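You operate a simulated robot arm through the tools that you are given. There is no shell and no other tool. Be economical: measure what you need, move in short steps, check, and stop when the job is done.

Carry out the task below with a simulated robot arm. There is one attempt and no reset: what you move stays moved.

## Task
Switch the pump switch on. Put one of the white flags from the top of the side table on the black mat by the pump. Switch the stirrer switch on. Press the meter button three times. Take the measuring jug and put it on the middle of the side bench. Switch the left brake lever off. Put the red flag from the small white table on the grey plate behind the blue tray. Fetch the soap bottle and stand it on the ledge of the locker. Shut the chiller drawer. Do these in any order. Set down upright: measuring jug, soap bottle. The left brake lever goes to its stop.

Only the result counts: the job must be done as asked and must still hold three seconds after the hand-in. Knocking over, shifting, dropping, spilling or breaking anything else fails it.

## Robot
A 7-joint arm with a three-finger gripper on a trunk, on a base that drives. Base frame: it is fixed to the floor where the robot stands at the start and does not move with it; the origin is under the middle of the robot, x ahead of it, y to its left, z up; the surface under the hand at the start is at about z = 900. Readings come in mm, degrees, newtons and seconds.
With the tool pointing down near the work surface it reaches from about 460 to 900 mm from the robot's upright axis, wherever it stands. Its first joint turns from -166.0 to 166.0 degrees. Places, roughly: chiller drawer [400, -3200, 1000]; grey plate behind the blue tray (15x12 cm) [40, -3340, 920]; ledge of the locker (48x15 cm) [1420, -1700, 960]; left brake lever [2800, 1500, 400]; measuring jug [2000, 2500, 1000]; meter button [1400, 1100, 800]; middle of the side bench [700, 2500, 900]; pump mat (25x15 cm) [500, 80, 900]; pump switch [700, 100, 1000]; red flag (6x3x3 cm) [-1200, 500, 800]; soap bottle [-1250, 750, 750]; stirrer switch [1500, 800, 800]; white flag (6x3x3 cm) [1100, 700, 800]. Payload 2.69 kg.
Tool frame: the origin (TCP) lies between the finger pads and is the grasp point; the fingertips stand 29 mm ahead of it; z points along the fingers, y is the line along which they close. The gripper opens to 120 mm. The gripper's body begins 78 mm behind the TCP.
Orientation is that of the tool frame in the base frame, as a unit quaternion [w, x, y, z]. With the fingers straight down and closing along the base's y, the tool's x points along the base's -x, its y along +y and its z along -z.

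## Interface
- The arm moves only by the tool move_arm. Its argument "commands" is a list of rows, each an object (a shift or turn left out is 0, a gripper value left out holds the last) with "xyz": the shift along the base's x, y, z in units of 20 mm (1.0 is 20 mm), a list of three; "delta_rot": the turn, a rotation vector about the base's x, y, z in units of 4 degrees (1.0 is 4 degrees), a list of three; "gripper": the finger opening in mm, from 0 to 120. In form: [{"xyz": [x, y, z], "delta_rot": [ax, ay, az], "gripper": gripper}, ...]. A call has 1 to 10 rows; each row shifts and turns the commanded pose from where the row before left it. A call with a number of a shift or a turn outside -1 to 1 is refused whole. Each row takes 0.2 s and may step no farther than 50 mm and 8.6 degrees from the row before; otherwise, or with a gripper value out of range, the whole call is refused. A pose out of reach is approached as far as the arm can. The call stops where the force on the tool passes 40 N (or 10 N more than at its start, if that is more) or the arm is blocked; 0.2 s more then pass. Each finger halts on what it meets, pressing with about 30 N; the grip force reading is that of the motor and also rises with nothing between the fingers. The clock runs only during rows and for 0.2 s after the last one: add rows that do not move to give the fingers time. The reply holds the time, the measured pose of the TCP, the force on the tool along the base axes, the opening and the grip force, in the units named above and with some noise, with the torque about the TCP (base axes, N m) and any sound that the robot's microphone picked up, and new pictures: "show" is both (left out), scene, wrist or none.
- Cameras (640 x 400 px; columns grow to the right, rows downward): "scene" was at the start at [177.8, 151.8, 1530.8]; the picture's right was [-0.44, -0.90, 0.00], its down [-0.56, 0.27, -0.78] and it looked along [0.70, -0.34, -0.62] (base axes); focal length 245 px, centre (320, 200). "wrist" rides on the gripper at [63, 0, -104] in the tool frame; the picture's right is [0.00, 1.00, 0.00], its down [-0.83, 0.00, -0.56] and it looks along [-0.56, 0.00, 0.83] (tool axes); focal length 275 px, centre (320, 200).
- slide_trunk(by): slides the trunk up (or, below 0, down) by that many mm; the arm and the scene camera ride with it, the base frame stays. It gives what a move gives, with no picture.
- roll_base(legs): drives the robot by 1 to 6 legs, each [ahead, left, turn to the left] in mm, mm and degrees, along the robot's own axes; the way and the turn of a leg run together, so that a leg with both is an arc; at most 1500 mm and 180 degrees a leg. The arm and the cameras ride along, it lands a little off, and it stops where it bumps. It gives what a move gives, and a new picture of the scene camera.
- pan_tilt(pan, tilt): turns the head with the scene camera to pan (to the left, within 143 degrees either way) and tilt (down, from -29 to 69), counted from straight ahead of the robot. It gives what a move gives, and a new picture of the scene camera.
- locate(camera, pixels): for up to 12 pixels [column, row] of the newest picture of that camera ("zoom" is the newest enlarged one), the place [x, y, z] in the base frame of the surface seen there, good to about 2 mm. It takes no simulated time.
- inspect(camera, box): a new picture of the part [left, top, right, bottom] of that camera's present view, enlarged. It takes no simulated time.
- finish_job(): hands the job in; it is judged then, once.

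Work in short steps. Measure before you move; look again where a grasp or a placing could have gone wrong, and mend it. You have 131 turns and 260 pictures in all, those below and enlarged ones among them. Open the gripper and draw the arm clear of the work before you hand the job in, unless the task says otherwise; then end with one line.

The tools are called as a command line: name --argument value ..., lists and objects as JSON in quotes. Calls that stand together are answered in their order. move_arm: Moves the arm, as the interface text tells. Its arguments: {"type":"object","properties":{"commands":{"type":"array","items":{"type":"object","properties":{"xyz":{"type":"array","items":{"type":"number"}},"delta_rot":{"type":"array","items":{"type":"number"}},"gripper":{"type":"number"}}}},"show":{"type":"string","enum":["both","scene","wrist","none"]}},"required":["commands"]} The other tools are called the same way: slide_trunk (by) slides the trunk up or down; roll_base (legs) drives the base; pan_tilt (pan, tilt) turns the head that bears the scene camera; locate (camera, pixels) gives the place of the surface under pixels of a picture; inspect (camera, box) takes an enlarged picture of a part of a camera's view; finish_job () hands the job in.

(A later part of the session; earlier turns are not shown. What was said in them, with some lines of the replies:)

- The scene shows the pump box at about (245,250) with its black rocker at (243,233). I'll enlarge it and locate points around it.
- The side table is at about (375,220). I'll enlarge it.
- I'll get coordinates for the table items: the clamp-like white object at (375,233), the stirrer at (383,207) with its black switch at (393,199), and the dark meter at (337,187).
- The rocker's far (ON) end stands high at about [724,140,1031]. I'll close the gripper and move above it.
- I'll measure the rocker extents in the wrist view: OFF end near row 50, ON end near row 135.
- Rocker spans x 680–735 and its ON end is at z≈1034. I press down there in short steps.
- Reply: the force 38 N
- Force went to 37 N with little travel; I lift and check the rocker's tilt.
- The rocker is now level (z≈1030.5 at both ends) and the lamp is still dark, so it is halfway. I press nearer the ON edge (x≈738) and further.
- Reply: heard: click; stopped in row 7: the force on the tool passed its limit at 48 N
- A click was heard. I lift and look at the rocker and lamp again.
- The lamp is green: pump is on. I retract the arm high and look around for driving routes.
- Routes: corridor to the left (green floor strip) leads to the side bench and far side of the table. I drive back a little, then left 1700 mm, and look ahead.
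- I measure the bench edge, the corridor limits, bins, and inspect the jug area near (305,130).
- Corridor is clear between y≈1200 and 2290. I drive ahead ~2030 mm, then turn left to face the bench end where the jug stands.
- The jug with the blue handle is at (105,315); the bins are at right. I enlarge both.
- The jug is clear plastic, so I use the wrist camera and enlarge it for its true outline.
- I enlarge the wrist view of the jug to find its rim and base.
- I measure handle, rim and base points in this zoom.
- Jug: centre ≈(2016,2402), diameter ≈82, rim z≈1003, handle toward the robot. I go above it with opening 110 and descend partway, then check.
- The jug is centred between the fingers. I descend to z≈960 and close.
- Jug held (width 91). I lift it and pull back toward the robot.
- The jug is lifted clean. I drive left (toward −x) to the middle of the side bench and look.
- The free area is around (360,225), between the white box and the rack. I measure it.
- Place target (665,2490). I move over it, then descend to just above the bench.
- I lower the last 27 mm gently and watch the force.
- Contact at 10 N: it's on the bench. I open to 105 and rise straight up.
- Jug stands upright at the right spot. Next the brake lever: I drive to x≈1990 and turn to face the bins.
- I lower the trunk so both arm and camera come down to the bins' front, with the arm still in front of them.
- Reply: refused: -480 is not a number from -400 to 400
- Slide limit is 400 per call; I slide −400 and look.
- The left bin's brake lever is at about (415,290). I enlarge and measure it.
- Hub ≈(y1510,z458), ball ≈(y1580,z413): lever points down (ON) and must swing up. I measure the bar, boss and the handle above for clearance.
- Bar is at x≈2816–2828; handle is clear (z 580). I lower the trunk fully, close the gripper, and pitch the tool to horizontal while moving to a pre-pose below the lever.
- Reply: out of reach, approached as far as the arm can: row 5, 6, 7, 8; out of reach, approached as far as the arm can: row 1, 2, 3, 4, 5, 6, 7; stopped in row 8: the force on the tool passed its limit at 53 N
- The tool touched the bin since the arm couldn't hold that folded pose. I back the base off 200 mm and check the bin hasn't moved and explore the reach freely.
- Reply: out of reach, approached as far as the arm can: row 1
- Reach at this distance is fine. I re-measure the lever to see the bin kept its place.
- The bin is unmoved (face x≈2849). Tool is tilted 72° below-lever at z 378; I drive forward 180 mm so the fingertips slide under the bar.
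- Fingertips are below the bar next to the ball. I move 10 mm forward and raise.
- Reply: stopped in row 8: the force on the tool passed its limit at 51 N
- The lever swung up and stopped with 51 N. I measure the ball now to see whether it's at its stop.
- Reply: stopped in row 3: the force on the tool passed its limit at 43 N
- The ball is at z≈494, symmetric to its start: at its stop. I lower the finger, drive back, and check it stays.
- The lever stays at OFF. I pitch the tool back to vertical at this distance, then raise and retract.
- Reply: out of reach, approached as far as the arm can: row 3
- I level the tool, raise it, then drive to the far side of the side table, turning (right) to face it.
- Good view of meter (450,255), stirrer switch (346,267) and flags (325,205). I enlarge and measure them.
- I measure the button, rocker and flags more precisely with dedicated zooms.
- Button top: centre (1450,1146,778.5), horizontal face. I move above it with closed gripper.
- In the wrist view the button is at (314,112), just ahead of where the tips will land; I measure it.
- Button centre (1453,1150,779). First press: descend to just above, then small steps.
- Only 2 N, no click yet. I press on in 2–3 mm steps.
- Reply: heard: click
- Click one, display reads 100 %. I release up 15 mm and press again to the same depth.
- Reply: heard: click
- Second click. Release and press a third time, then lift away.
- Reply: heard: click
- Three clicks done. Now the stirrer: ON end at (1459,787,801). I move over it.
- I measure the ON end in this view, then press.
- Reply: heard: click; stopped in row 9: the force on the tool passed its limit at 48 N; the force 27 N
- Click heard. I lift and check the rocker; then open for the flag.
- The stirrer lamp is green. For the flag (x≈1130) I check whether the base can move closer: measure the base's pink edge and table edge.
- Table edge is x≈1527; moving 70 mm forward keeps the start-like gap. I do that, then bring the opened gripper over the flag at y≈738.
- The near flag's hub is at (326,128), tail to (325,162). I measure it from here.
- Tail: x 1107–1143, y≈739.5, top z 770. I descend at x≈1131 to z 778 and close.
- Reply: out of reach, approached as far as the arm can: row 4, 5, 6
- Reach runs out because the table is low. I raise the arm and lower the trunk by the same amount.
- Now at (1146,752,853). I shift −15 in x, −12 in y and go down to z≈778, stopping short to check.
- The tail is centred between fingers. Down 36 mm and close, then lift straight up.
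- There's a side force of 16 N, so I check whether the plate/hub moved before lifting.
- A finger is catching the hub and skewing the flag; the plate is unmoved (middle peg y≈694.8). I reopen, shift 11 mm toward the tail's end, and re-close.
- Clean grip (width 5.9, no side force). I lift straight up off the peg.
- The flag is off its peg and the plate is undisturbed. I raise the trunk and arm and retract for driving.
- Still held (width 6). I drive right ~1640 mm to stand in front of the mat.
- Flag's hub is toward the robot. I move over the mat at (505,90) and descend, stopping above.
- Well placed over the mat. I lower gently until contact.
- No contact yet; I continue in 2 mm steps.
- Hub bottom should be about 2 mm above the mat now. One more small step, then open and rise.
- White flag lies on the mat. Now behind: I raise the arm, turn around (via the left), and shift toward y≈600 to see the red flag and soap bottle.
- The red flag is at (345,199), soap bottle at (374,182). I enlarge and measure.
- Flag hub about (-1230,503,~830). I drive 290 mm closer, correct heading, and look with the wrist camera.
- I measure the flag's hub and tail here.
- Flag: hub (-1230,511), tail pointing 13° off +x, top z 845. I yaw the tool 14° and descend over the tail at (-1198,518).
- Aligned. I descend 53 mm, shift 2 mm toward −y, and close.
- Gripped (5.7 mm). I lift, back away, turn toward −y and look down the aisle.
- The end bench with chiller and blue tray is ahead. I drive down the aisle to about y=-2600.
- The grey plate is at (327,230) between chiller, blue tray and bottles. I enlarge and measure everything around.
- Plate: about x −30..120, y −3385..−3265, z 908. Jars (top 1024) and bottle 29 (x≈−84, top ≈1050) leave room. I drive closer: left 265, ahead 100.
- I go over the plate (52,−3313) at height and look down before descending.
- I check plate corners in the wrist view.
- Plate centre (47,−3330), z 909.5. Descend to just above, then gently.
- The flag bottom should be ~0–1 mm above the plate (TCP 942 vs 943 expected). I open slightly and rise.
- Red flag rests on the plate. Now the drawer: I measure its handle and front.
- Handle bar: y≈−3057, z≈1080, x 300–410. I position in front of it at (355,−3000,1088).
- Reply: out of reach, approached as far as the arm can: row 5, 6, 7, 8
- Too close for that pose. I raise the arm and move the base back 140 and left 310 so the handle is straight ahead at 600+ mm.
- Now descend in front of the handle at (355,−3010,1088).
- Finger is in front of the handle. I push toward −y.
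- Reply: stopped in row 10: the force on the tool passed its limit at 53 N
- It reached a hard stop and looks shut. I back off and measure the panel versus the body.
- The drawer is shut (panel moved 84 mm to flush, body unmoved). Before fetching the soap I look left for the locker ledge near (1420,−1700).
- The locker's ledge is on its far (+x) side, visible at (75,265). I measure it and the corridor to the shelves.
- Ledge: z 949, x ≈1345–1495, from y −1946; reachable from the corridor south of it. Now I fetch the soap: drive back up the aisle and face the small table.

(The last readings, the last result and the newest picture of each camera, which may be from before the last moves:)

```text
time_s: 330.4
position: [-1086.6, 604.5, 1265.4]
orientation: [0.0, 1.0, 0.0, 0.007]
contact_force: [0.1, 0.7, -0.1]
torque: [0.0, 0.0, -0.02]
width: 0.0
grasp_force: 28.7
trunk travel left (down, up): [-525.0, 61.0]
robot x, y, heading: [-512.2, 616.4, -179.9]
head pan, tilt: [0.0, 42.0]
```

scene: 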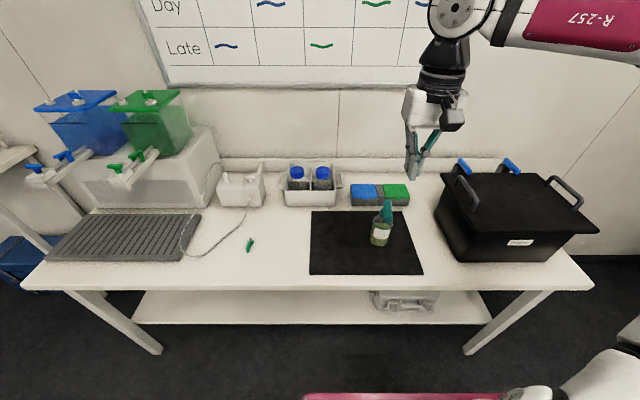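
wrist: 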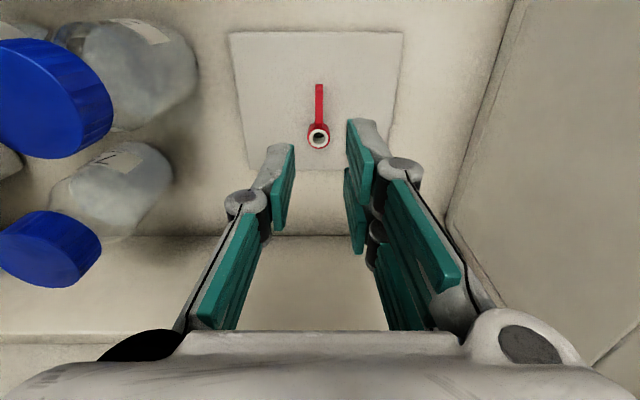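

I enlarge the bottle and take a wrist look to find the collar's height and axis.

inspect --camera "scene" --box '[355, 190, 415, 255]'

locate --camera "zoom" --pixels '[[320, 80], [310, 110], [300, 130], [300, 150], [290, 165], [285, 195], [270, 230], [340, 230], [260, 300], [300, 330], [330, 60], [335, 100]]'

move_arm --commands '[{"xyz": [-1, 0.5, -0.6], "gripper": 60}, {"xyz": [-1, 0.5, -0.6]}, {"xyz": [-1, 0, -0.6]}, {"xyz": [-1, 0, 0]}, {}]' --show "wrist"

```text
6.15 times, centred on (385, 222) of scene
```

zoom: 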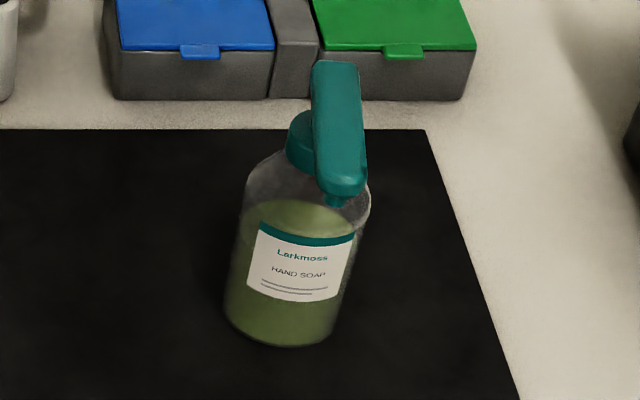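

```text
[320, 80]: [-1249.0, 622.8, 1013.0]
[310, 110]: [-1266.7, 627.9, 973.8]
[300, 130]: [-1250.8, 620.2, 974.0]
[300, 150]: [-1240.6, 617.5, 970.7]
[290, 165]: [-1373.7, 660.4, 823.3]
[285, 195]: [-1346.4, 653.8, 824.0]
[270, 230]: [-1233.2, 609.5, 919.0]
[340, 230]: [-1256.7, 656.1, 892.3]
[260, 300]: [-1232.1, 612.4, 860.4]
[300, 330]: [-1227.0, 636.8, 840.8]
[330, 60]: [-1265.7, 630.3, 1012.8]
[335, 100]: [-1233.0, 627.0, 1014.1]
```

```text
time_s: 331.6
position: [-1167.5, 623.4, 1230.0]
orientation: [-0.001, 1.0, 0.0, 0.006]
contact_force: [0.1, -0.6, 0.2]
torque: [-0.01, 0.01, 0.01]
width: 59.6
grasp_force: 0.0
trunk travel left (down, up): [-525.0, 61.0]
robot x, y, heading: [-508.8, 607.6, -179.8]
head pan, tilt: [0.0, 42.0]
```

wrist: 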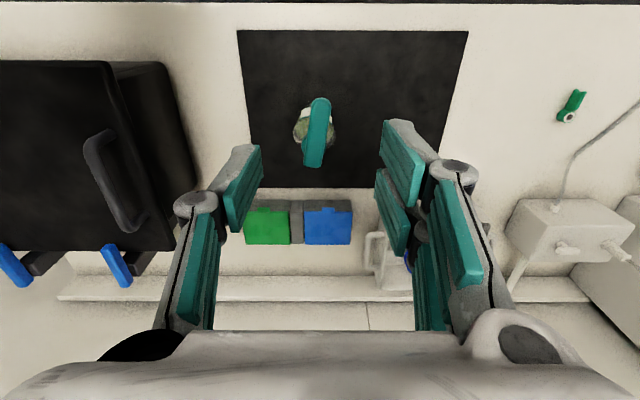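

I enlarge the wrist view to find the bottle's axis.

inspect --camera "wrist" --box '[270, 80, 370, 180]'

locate --camera "zoom" --pixels '[[315, 90], [310, 150], [295, 250], [285, 330], [265, 250], [335, 250], [240, 200], [370, 200], [310, 60], [255, 235], [250, 150], [345, 130]]'

```text
4.00 times, centred on (320, 130) of wrist
```

zoom: 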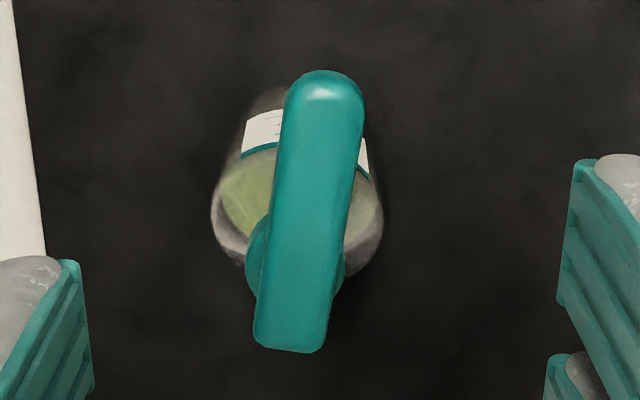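

```text
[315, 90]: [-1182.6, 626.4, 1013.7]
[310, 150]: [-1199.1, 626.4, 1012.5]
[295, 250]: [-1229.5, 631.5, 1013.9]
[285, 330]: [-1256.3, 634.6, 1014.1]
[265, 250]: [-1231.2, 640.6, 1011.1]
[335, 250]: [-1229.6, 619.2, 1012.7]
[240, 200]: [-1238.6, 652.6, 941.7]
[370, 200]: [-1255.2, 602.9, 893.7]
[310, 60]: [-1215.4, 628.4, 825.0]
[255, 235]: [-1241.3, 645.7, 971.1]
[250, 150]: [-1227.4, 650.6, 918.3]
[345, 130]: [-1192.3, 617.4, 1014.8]
```

Collar: centre (−1250,632), r≈17, z ≈950–974; pump bar above it is 22 mm wide along x, top z 1013. I move over it and descend with 64 mm opening to z 1060 to check.

move_arm --commands '[{"xyz": [-1, 0.2, -0.5], "gripper": 64}, {"xyz": [-1, 0.23, -0.5]}, {"xyz": [-1, 0, -0.5]}, {"xyz": [-1, 0, -1]}, {"xyz": [-0.13, 0, -1]}, {"xyz": [0, 0, -1]}, {"xyz": [0, 0, -1]}, {"xyz": [0, 0, -1]}, {"xyz": [0, 0, -1]}, {}]' --show "both"

inspect --camera "scene" --box '[340, 150, 440, 260]'

```text
time_s: 333.8
position: [-1249.5, 632.7, 1080.0]
orientation: [0.0, 1.0, 0.0, 0.006]
contact_force: [0.7, -0.6, -0.7]
torque: [0.02, -0.01, 0.0]
width: 64.1
grasp_force: 0.0
trunk travel left (down, up): [-525.0, 61.0]
robot x, y, heading: [-509.6, 615.2, -180.1]
head pan, tilt: [0.0, 42.0]
```

scene: 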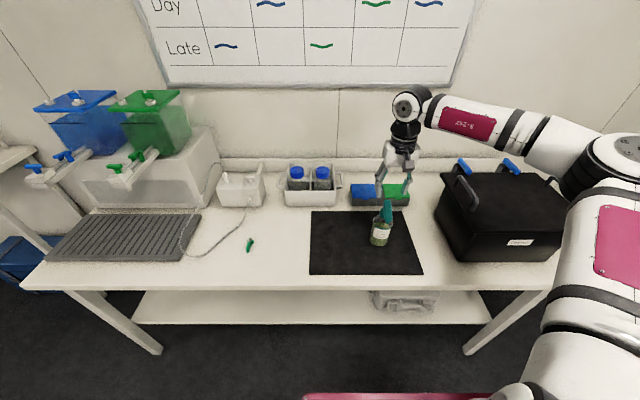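
wrist: 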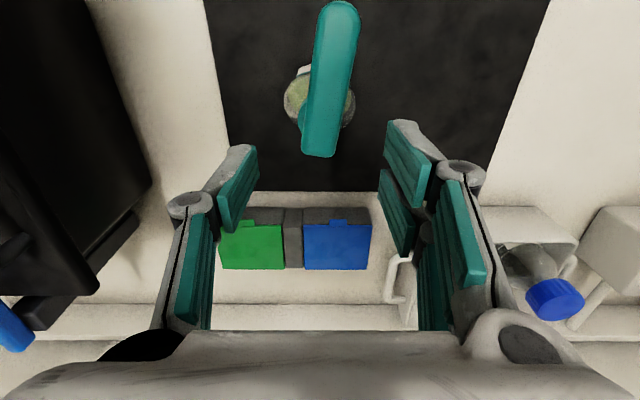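

```text
3.64 times, centred on (390, 205) of scene
```

zoom: 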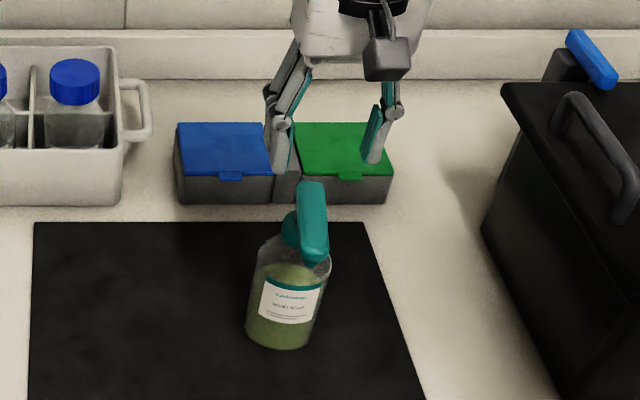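

Well aligned. I descend to z 982 and close on the collar.

move_arm --commands '[{"xyz": [0, 0, -1]}, {"xyz": [0, 0, -1]}, {"xyz": [0, 0, -1]}, {"xyz": [0, 0, -1]}, {"xyz": [0, 0, -0.9]}, {}]' --show "wrist"

inspect --camera "scene" --box '[350, 170, 420, 260]'

```text
time_s: 335.2
position: [-1250.0, 632.9, 982.4]
orientation: [0.0, 1.0, 0.0, 0.007]
contact_force: [0.4, -0.1, 0.1]
torque: [-0.01, 0.02, 0.01]
width: 63.8
grasp_force: 0.1
trunk travel left (down, up): [-525.0, 61.0]
robot x, y, heading: [-510.3, 612.7, -180.2]
head pan, tilt: [0.0, 42.0]
```

wrist: 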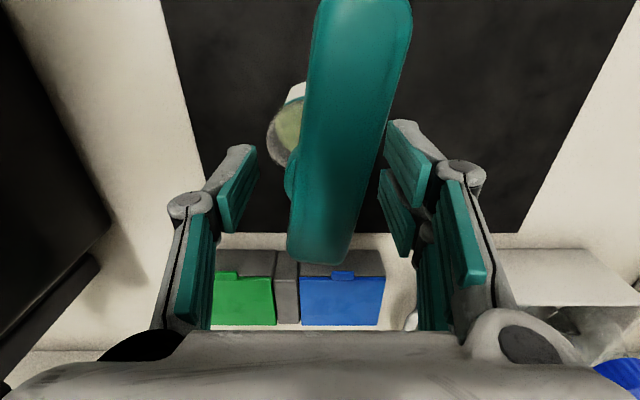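

```text
4.44 times, centred on (385, 215) of scene
```

zoom: 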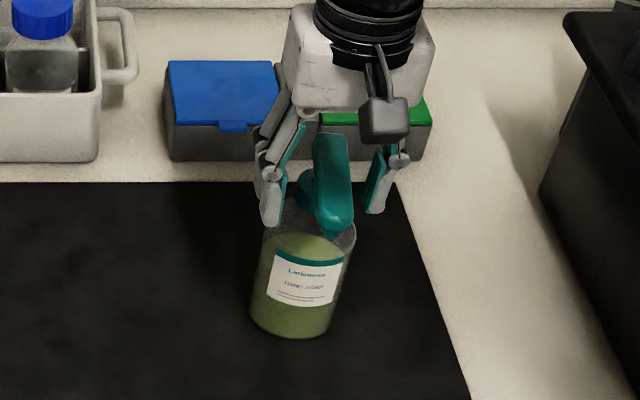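

Fingertips are on both sides of the collar. Close.

move_arm --commands '[{"gripper": 20}, {}, {}, {}]' --show "wrist"

inspect --camera "scene" --box '[350, 170, 420, 260]'

```text
time_s: 336.2
position: [-1249.0, 632.8, 981.5]
orientation: [0.0, 1.0, -0.001, 0.007]
contact_force: [0.2, -0.1, 0.0]
torque: [0.0, 0.0, -0.02]
width: 33.1
grasp_force: 30.0
trunk travel left (down, up): [-525.0, 61.0]
robot x, y, heading: [-511.3, 613.9, -180.0]
head pan, tilt: [0.0, 42.0]
```

wrist: 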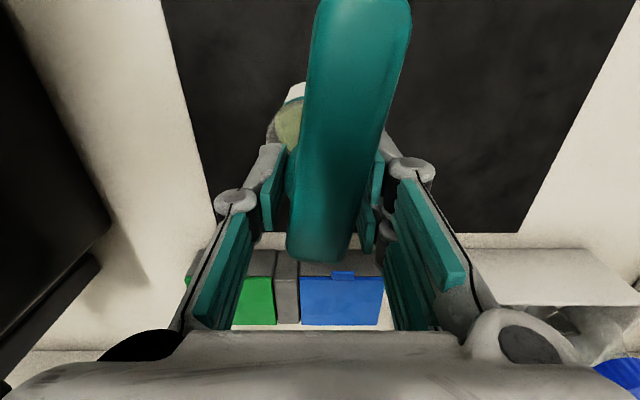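

```text
4.44 times, centred on (385, 215) of scene
```

zoom: 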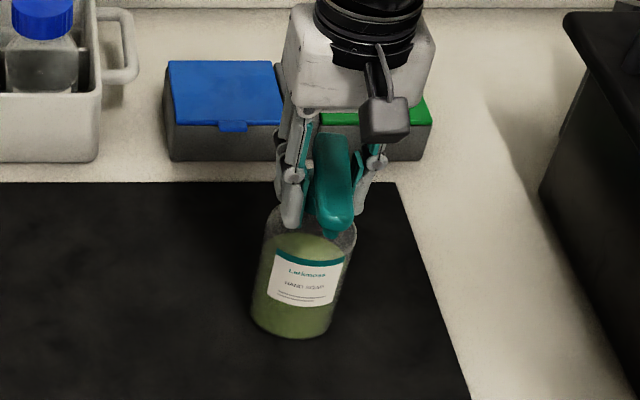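

Collar gripped (33 mm, no side force). I lift smoothly.

move_arm --commands '[{"xyz": [0, 0, 0.3]}, {"xyz": [0, 0, 0.6]}, {"xyz": [0, 0, 0.8]}, {"xyz": [0, 0, 0.8]}, {"xyz": [0, 0, 0.8]}, {"xyz": [0, 0, 0.8]}, {"xyz": [0, 0, 0.8]}, {"xyz": [0, 0, 0.8]}, {"xyz": [0, 0, 0.8]}, {"xyz": [0, 0, 0.8]}]' --show "scene"

inspect --camera "scene" --box '[340, 110, 440, 260]'

```text
time_s: 338.4
position: [-1250.0, 632.7, 1128.0]
orientation: [0.0, 1.0, 0.0, 0.006]
contact_force: [-0.5, 0.0, -3.0]
torque: [0.02, -0.03, 0.03]
width: 33.3
grasp_force: 30.1
trunk travel left (down, up): [-525.0, 61.0]
robot x, y, heading: [-510.7, 610.6, -179.8]
head pan, tilt: [0.0, 42.0]
```

scene: 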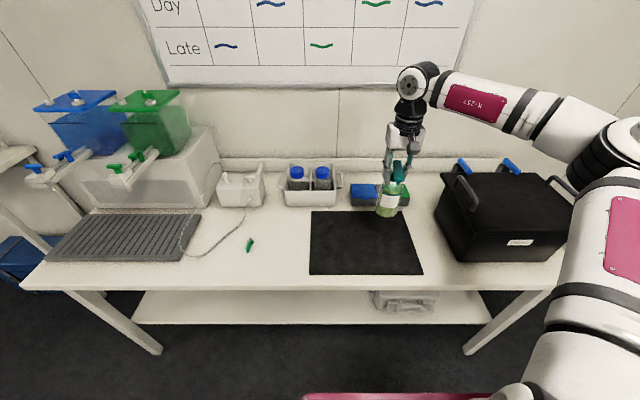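

```text
2.67 times, centred on (390, 185) of scene
```

zoom: 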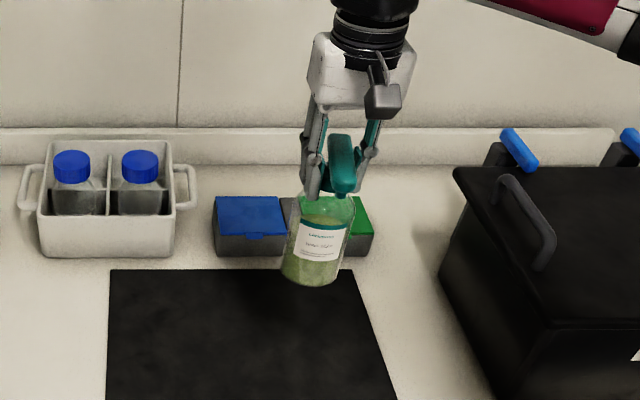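

Held upright. I raise and retract, then back out, turn to −y and drive down the aisle.

move_arm --commands '[{"xyz": [0, 0, 0.8]}, {"xyz": [0.8, -0.1, 0.8]}, {"xyz": [0.8, -0.1, 0.8]}, {"xyz": [0.8, -0.1, 0.8]}, {"xyz": [0.8, -0.1, 0.8]}, {"xyz": [0.8, -0.1, 0.8]}, {"xyz": [0.8, -0.1, 0.8]}, {"xyz": [0.8, -0.1, 0.8]}, {"xyz": [0.8, 0, 0]}, {"xyz": [0.8, 0, 0]}]' --show "none"

roll_base --legs '[[-330, 0, 0], [0, 0, 90], [1500, 0, 0], [1500, 0, 0]]'

move_arm --commands '[{}]' --show "wrist"

```text
time_s: 340.6
position: [-1107.8, 618.8, 1255.1]
orientation: [0.0, 1.0, 0.0, 0.008]
contact_force: [-0.6, 0.4, -3.1]
torque: [-0.01, -0.01, 0.01]
width: 33.2
grasp_force: 29.9
trunk travel left (down, up): [-525.0, 61.0]
robot x, y, heading: [-506.9, 613.1, -180.0]
head pan, tilt: [0.0, 42.0]
```

```text
time_s: 360.7
position: [-177.0, -2998.0, 1255.5]
orientation: [-0.006, 0.705, 0.709, 0.005]
contact_force: [0.3, -1.1, -2.5]
torque: [0.0, 0.0, 0.0]
width: 33.0
grasp_force: 30.1
trunk travel left (down, up): [-525.0, 61.0]
robot x, y, heading: [-172.4, -2406.0, -89.7]
head pan, tilt: [0.0, 42.0]
```

scene: 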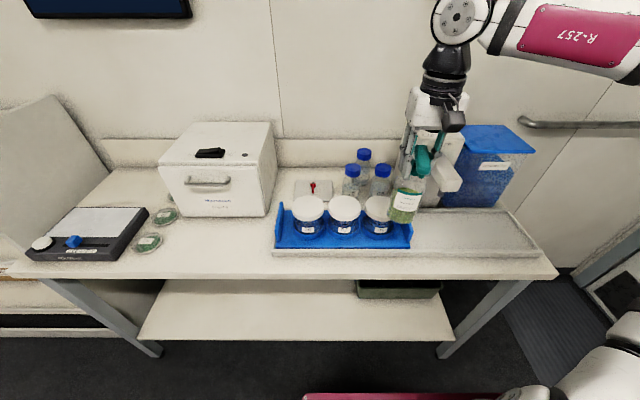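

```text
time_s: 361.1
position: [-175.7, -2998.4, 1254.7]
orientation: [-0.005, 0.705, 0.709, 0.004]
contact_force: [0.1, 0.0, -2.7]
torque: [0.04, -0.01, -0.03]
width: 33.0
grasp_force: 29.9
trunk travel left (down, up): [-525.0, 61.0]
robot x, y, heading: [-173.2, -2401.6, -89.6]
head pan, tilt: [0.0, 42.0]
```

wrist: 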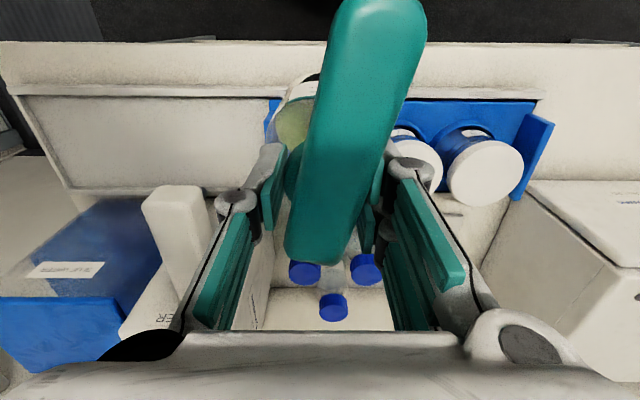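

Still held. I turn to +x, drive between locker and shelves to x≈1430, and turn to face the ledge (+y).

roll_base --legs '[[0, 0, 89.6], [1500, -60, 0], [105, 0, 0], [0, 0, 90]]'

pan_tilt --pan 0 --tilt 40

```text
refused: leg 2 is longer than a leg can be; nothing moved
```

```text
time_s: 361.7
position: [-176.7, -2998.3, 1254.6]
orientation: [-0.006, 0.706, 0.709, 0.006]
contact_force: [0.1, -0.4, -2.9]
torque: [0.02, -0.02, 0.04]
width: 33.2
grasp_force: 30.3
trunk travel left (down, up): [-525.0, 61.0]
robot x, y, heading: [-172.8, -2401.5, -89.8]
head pan, tilt: [0.0, 40.0]
```

scene: 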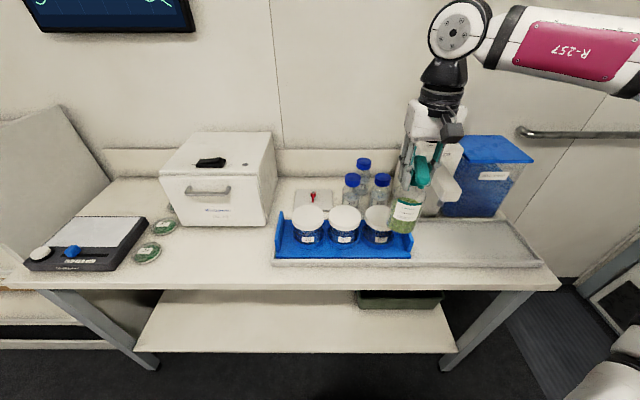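

The second leg was slightly too long; I split it.

roll_base --legs '[[0, 0, 89.6], [1000, -60, 0], [605, 0, 0], [0, 0, 90]]'

pan_tilt --pan 0 --tilt 40

```text
time_s: 377.6
position: [1430.4, -1859.1, 1256.1]
orientation: [0.005, 0.711, -0.703, 0.004]
contact_force: [0.5, 0.2, -3.5]
torque: [-0.03, 0.02, -0.01]
width: 33.1
grasp_force: 30.2
trunk travel left (down, up): [-525.0, 61.0]
robot x, y, heading: [1432.6, -2456.1, 90.5]
head pan, tilt: [0.0, 40.0]
```

scene: 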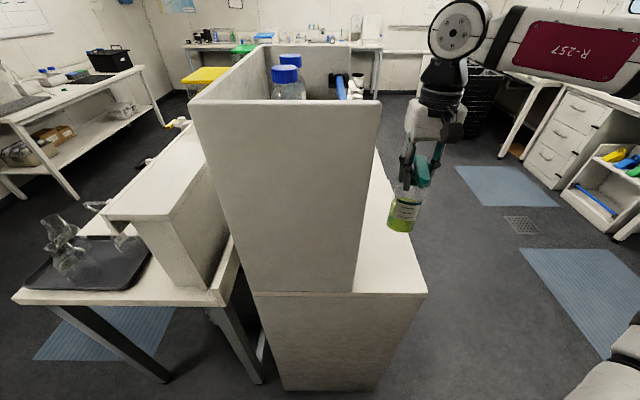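

```text
time_s: 378.1
position: [1431.1, -1858.2, 1255.7]
orientation: [0.005, 0.71, -0.704, 0.005]
contact_force: [-0.2, -0.2, -3.8]
torque: [0.0, -0.02, -0.01]
width: 33.2
grasp_force: 30.4
trunk travel left (down, up): [-525.0, 61.0]
robot x, y, heading: [1435.2, -2454.3, 90.5]
head pan, tilt: [0.0, 40.0]
```

scene: 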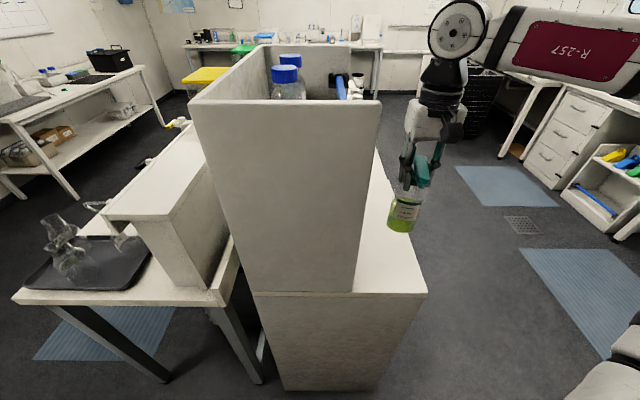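

I measure the ledge and wall edges.

locate --camera "scene" --pixels '[[360, 288], [390, 275], [424, 290], [376, 240], [384, 230], [370, 180], [378, 110], [416, 255], [400, 240]]'

inspect --camera "wrist" --box '[0, 0, 640, 400]'

```text
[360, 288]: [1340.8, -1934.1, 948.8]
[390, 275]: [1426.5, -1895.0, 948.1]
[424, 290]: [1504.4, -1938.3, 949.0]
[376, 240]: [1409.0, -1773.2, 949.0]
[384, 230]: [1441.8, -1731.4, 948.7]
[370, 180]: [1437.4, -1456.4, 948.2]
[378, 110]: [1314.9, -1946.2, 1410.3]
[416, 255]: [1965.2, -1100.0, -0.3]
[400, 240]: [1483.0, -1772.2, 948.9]
```

```text
1.00 times, centred on (320, 200) of wrist (not enlarged: the box is as wide or as high as the picture)
```

zoom: 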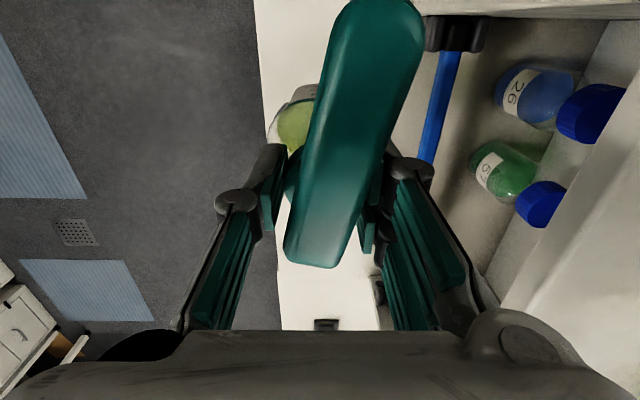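

The locker's side is open with bottles and a brush inside. I locate those relative to my descent path.

locate --camera "wrist" --pixels '[[455, 35], [440, 100], [425, 155], [500, 170], [325, 325], [410, 60], [400, 100], [385, 300], [270, 100], [282, 300], [560, 20]]'

```text
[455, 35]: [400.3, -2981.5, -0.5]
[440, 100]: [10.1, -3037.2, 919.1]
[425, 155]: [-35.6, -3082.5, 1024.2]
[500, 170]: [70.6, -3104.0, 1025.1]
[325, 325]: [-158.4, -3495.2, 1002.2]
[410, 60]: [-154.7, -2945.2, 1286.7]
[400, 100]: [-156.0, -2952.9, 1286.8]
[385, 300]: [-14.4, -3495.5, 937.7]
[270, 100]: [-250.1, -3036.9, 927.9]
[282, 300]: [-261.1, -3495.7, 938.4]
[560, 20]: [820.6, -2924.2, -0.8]
```

That used the older wrist picture; I take a fresh one.

move_arm --commands '[{}]' --show "wrist"

locate --camera "wrist" --pixels '[[455, 35], [440, 100], [425, 155], [500, 170], [325, 325], [410, 60], [400, 140], [375, 310], [270, 100], [282, 300], [560, 10]]'

```text
time_s: 378.6
position: [1431.8, -1859.0, 1255.3]
orientation: [0.005, 0.711, -0.703, 0.005]
contact_force: [0.4, 0.3, -2.4]
torque: [0.0, 0.0, -0.01]
width: 33.2
grasp_force: 30.3
trunk travel left (down, up): [-525.0, 61.0]
robot x, y, heading: [1432.3, -2457.1, 90.8]
head pan, tilt: [0.0, 40.0]
```

wrist: 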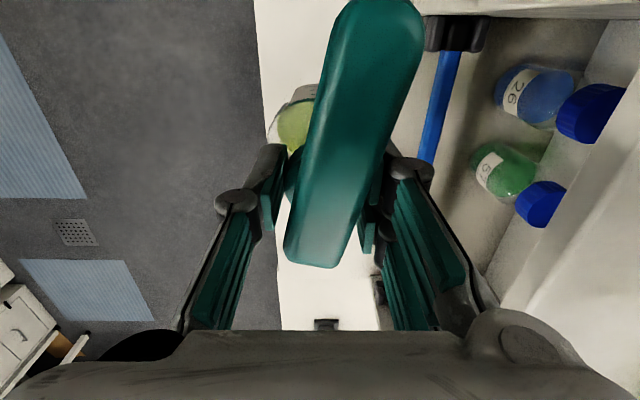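

```text
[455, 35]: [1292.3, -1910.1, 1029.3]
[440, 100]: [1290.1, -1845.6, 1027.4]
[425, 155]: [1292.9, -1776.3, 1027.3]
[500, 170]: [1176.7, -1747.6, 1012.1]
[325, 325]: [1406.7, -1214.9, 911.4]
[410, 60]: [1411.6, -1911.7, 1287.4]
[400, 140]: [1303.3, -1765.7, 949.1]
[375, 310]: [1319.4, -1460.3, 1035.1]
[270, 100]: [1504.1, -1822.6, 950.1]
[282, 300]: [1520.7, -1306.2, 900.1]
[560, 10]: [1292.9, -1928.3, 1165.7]
```

Path is clear (blue handle at x≈1290). I move to (1425,−1790) and descend to just above the ledge (contact expected at TCP z≈1107).

move_arm --commands '[{"xyz": [-0.1, 0.8, 0]}, {"xyz": [-0.1, 0.8, 0]}, {"xyz": [-0.1, 0.8, -0.5]}, {"xyz": [0, 0.8, -0.8]}, {"xyz": [0, 0.2, -0.8]}, {"xyz": [0, 0, -0.8]}, {"xyz": [0, 0, -0.8]}, {"xyz": [0, 0, -0.8]}, {"xyz": [0, 0, -0.8]}, {"xyz": [0, 0, -0.8]}]' --show "none"

move_arm --commands '[{"xyz": [0, 0, -0.5]}, {}]' --show "both"

inspect --camera "scene" --box '[330, 120, 470, 300]'

```text
time_s: 380.8
position: [1424.3, -1790.1, 1132.6]
orientation: [0.005, 0.711, -0.703, 0.005]
contact_force: [-0.1, 1.2, -3.2]
torque: [-0.01, 0.02, 0.05]
width: 33.2
grasp_force: 30.2
trunk travel left (down, up): [-525.0, 61.0]
robot x, y, heading: [1432.5, -2455.8, 90.5]
head pan, tilt: [0.0, 40.0]
```

```text
time_s: 381.4
position: [1425.8, -1790.2, 1123.8]
orientation: [0.005, 0.711, -0.703, 0.004]
contact_force: [-0.1, 0.0, -3.6]
torque: [0.01, 0.02, 0.02]
width: 33.0
grasp_force: 30.2
trunk travel left (down, up): [-525.0, 61.0]
robot x, y, heading: [1434.2, -2457.5, 90.5]
head pan, tilt: [0.0, 40.0]
```

scene: 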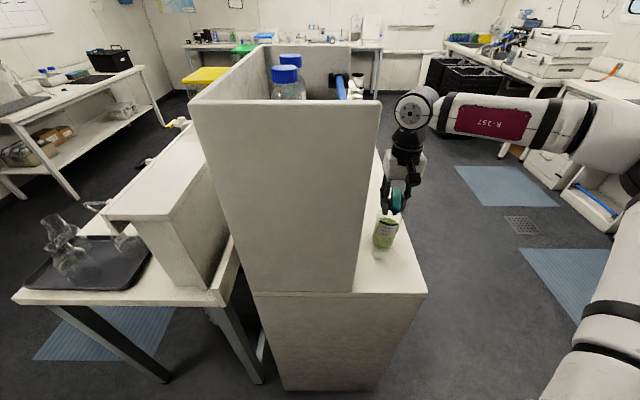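
wrist: 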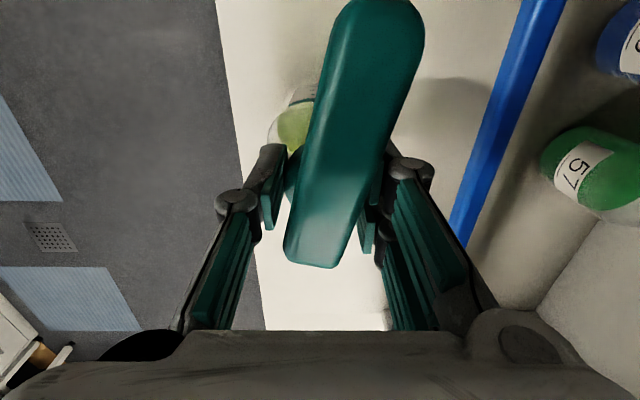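

```text
2.22 times, centred on (400, 210) of scene
```

zoom: 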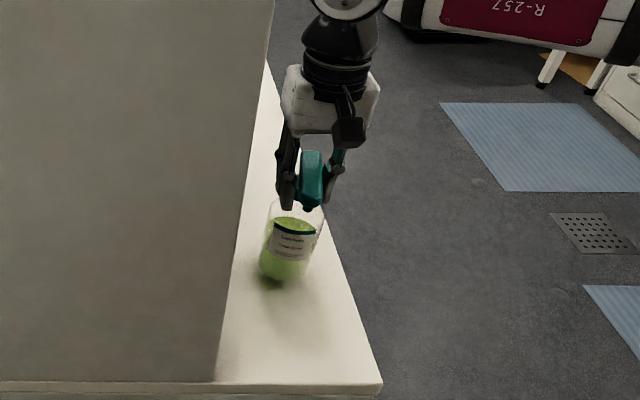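

Bottle hangs over the ledge well inside its edges. I lower gently to contact.

move_arm --commands '[{"xyz": [0, 0, -0.4]}, {"xyz": [0, 0, -0.25]}, {"xyz": [0, 0, -0.1]}, {"xyz": [0, 0, -0.1]}, {}]' --show "none"

```text
time_s: 382.6
position: [1425.4, -1790.3, 1108.2]
orientation: [0.003, 0.712, -0.703, 0.003]
contact_force: [-0.6, -1.9, 18.0]
torque: [-0.34, -0.36, -0.04]
width: 33.2
grasp_force: 30.3
trunk travel left (down, up): [-525.0, 61.0]
robot x, y, heading: [1435.9, -2454.6, 90.7]
head pan, tilt: [0.0, 40.0]
```

Contact made (18 N). I ease 1 mm, open, wait, and rise straight up.

move_arm --commands '[{"xyz": [0, 0, 0.04]}, {"gripper": 40}, {"gripper": 64}, {}, {}]' --show "wrist"

inspect --camera "scene" --box '[330, 120, 470, 300]'

```text
time_s: 383.8
position: [1425.2, -1790.3, 1107.4]
orientation: [0.006, 0.711, -0.703, 0.005]
contact_force: [-1.3, -0.1, 0.9]
torque: [0.0, -0.04, 0.02]
width: 64.0
grasp_force: 0.0
trunk travel left (down, up): [-525.0, 61.0]
robot x, y, heading: [1434.1, -2457.4, 90.9]
head pan, tilt: [0.0, 40.0]
```

wrist: 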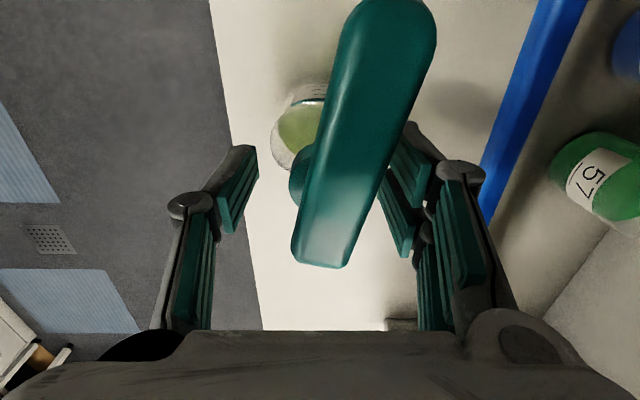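

```text
2.22 times, centred on (400, 210) of scene
```

zoom: 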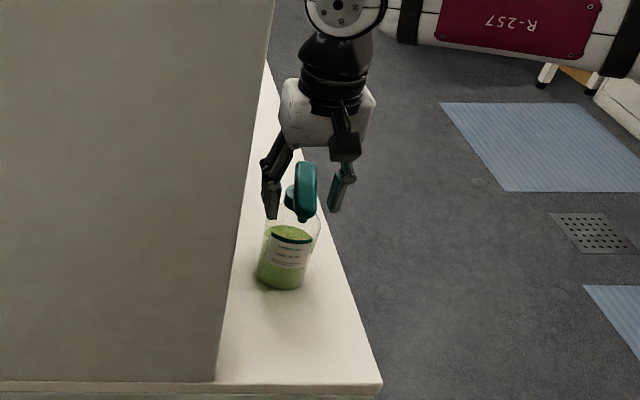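

The bottle stands on its own. I rise straight up and check.

move_arm --commands '[{"xyz": [0, 0, 0.4]}, {"xyz": [0, 0, 0.6]}, {"xyz": [0, 0, 0.8]}, {"xyz": [0, 0, 1]}, {"xyz": [0, 0, 1]}, {"xyz": [0, 0, 1]}, {"xyz": [0, 0, 1]}, {"xyz": [0, 0, 1]}, {"xyz": [0, -1, 1]}, {"xyz": [0, -1, 1]}]' --show "both"

inspect --camera "scene" --box '[330, 120, 470, 300]'

```text
time_s: 385.9
position: [1424.5, -1830.0, 1283.6]
orientation: [0.004, 0.711, -0.704, 0.005]
contact_force: [0.2, -0.2, -0.7]
torque: [-0.02, -0.01, -0.04]
width: 64.2
grasp_force: 0.1
trunk travel left (down, up): [-525.0, 61.0]
robot x, y, heading: [1429.1, -2459.2, 90.8]
head pan, tilt: [0.0, 40.0]
```

scene: 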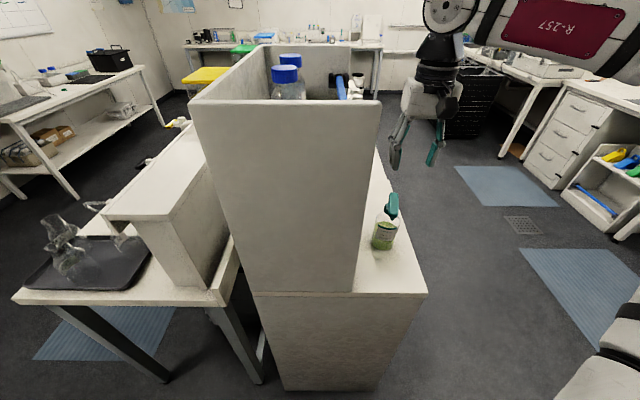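
wrist: 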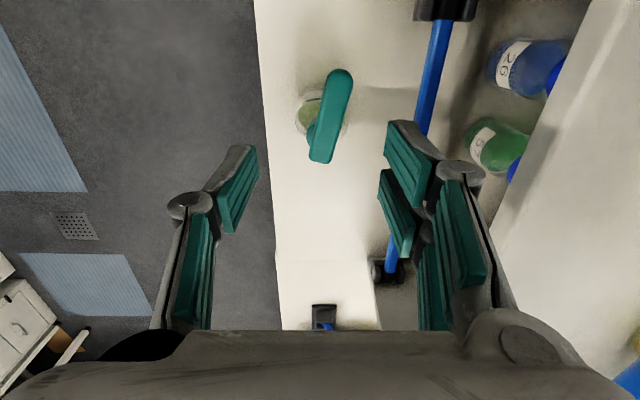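

```text
2.22 times, centred on (400, 210) of scene
```

zoom: 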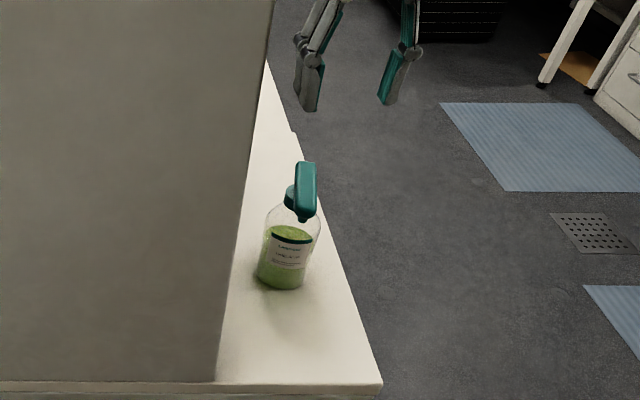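

The soap bottle stands upright on the ledge and every item is done. I draw the arm back a little more and hand in.

move_arm --commands '[{"xyz": [0, -1, 0], "gripper": 100}, {"xyz": [0, -1, 0]}, {"xyz": [0, -1, 0]}, {}]' --show "none"

finish_job

```text
time_s: 386.9
position: [1424.9, -1890.5, 1283.1]
orientation: [0.005, 0.711, -0.703, 0.005]
contact_force: [0.4, -0.2, -0.1]
torque: [0.03, 0.0, 0.0]
width: 99.8
grasp_force: 0.1
trunk travel left (down, up): [-525.0, 61.0]
robot x, y, heading: [1430.3, -2457.2, 90.7]
head pan, tilt: [0.0, 40.0]
```

```text
The job is handed in.
```

I did all nine tasks and handed the job in. I checked each one with the cameras or by its click; the gripper bumped the left bin's front once at about 53 N, and I measured it as unmoved afterwards.
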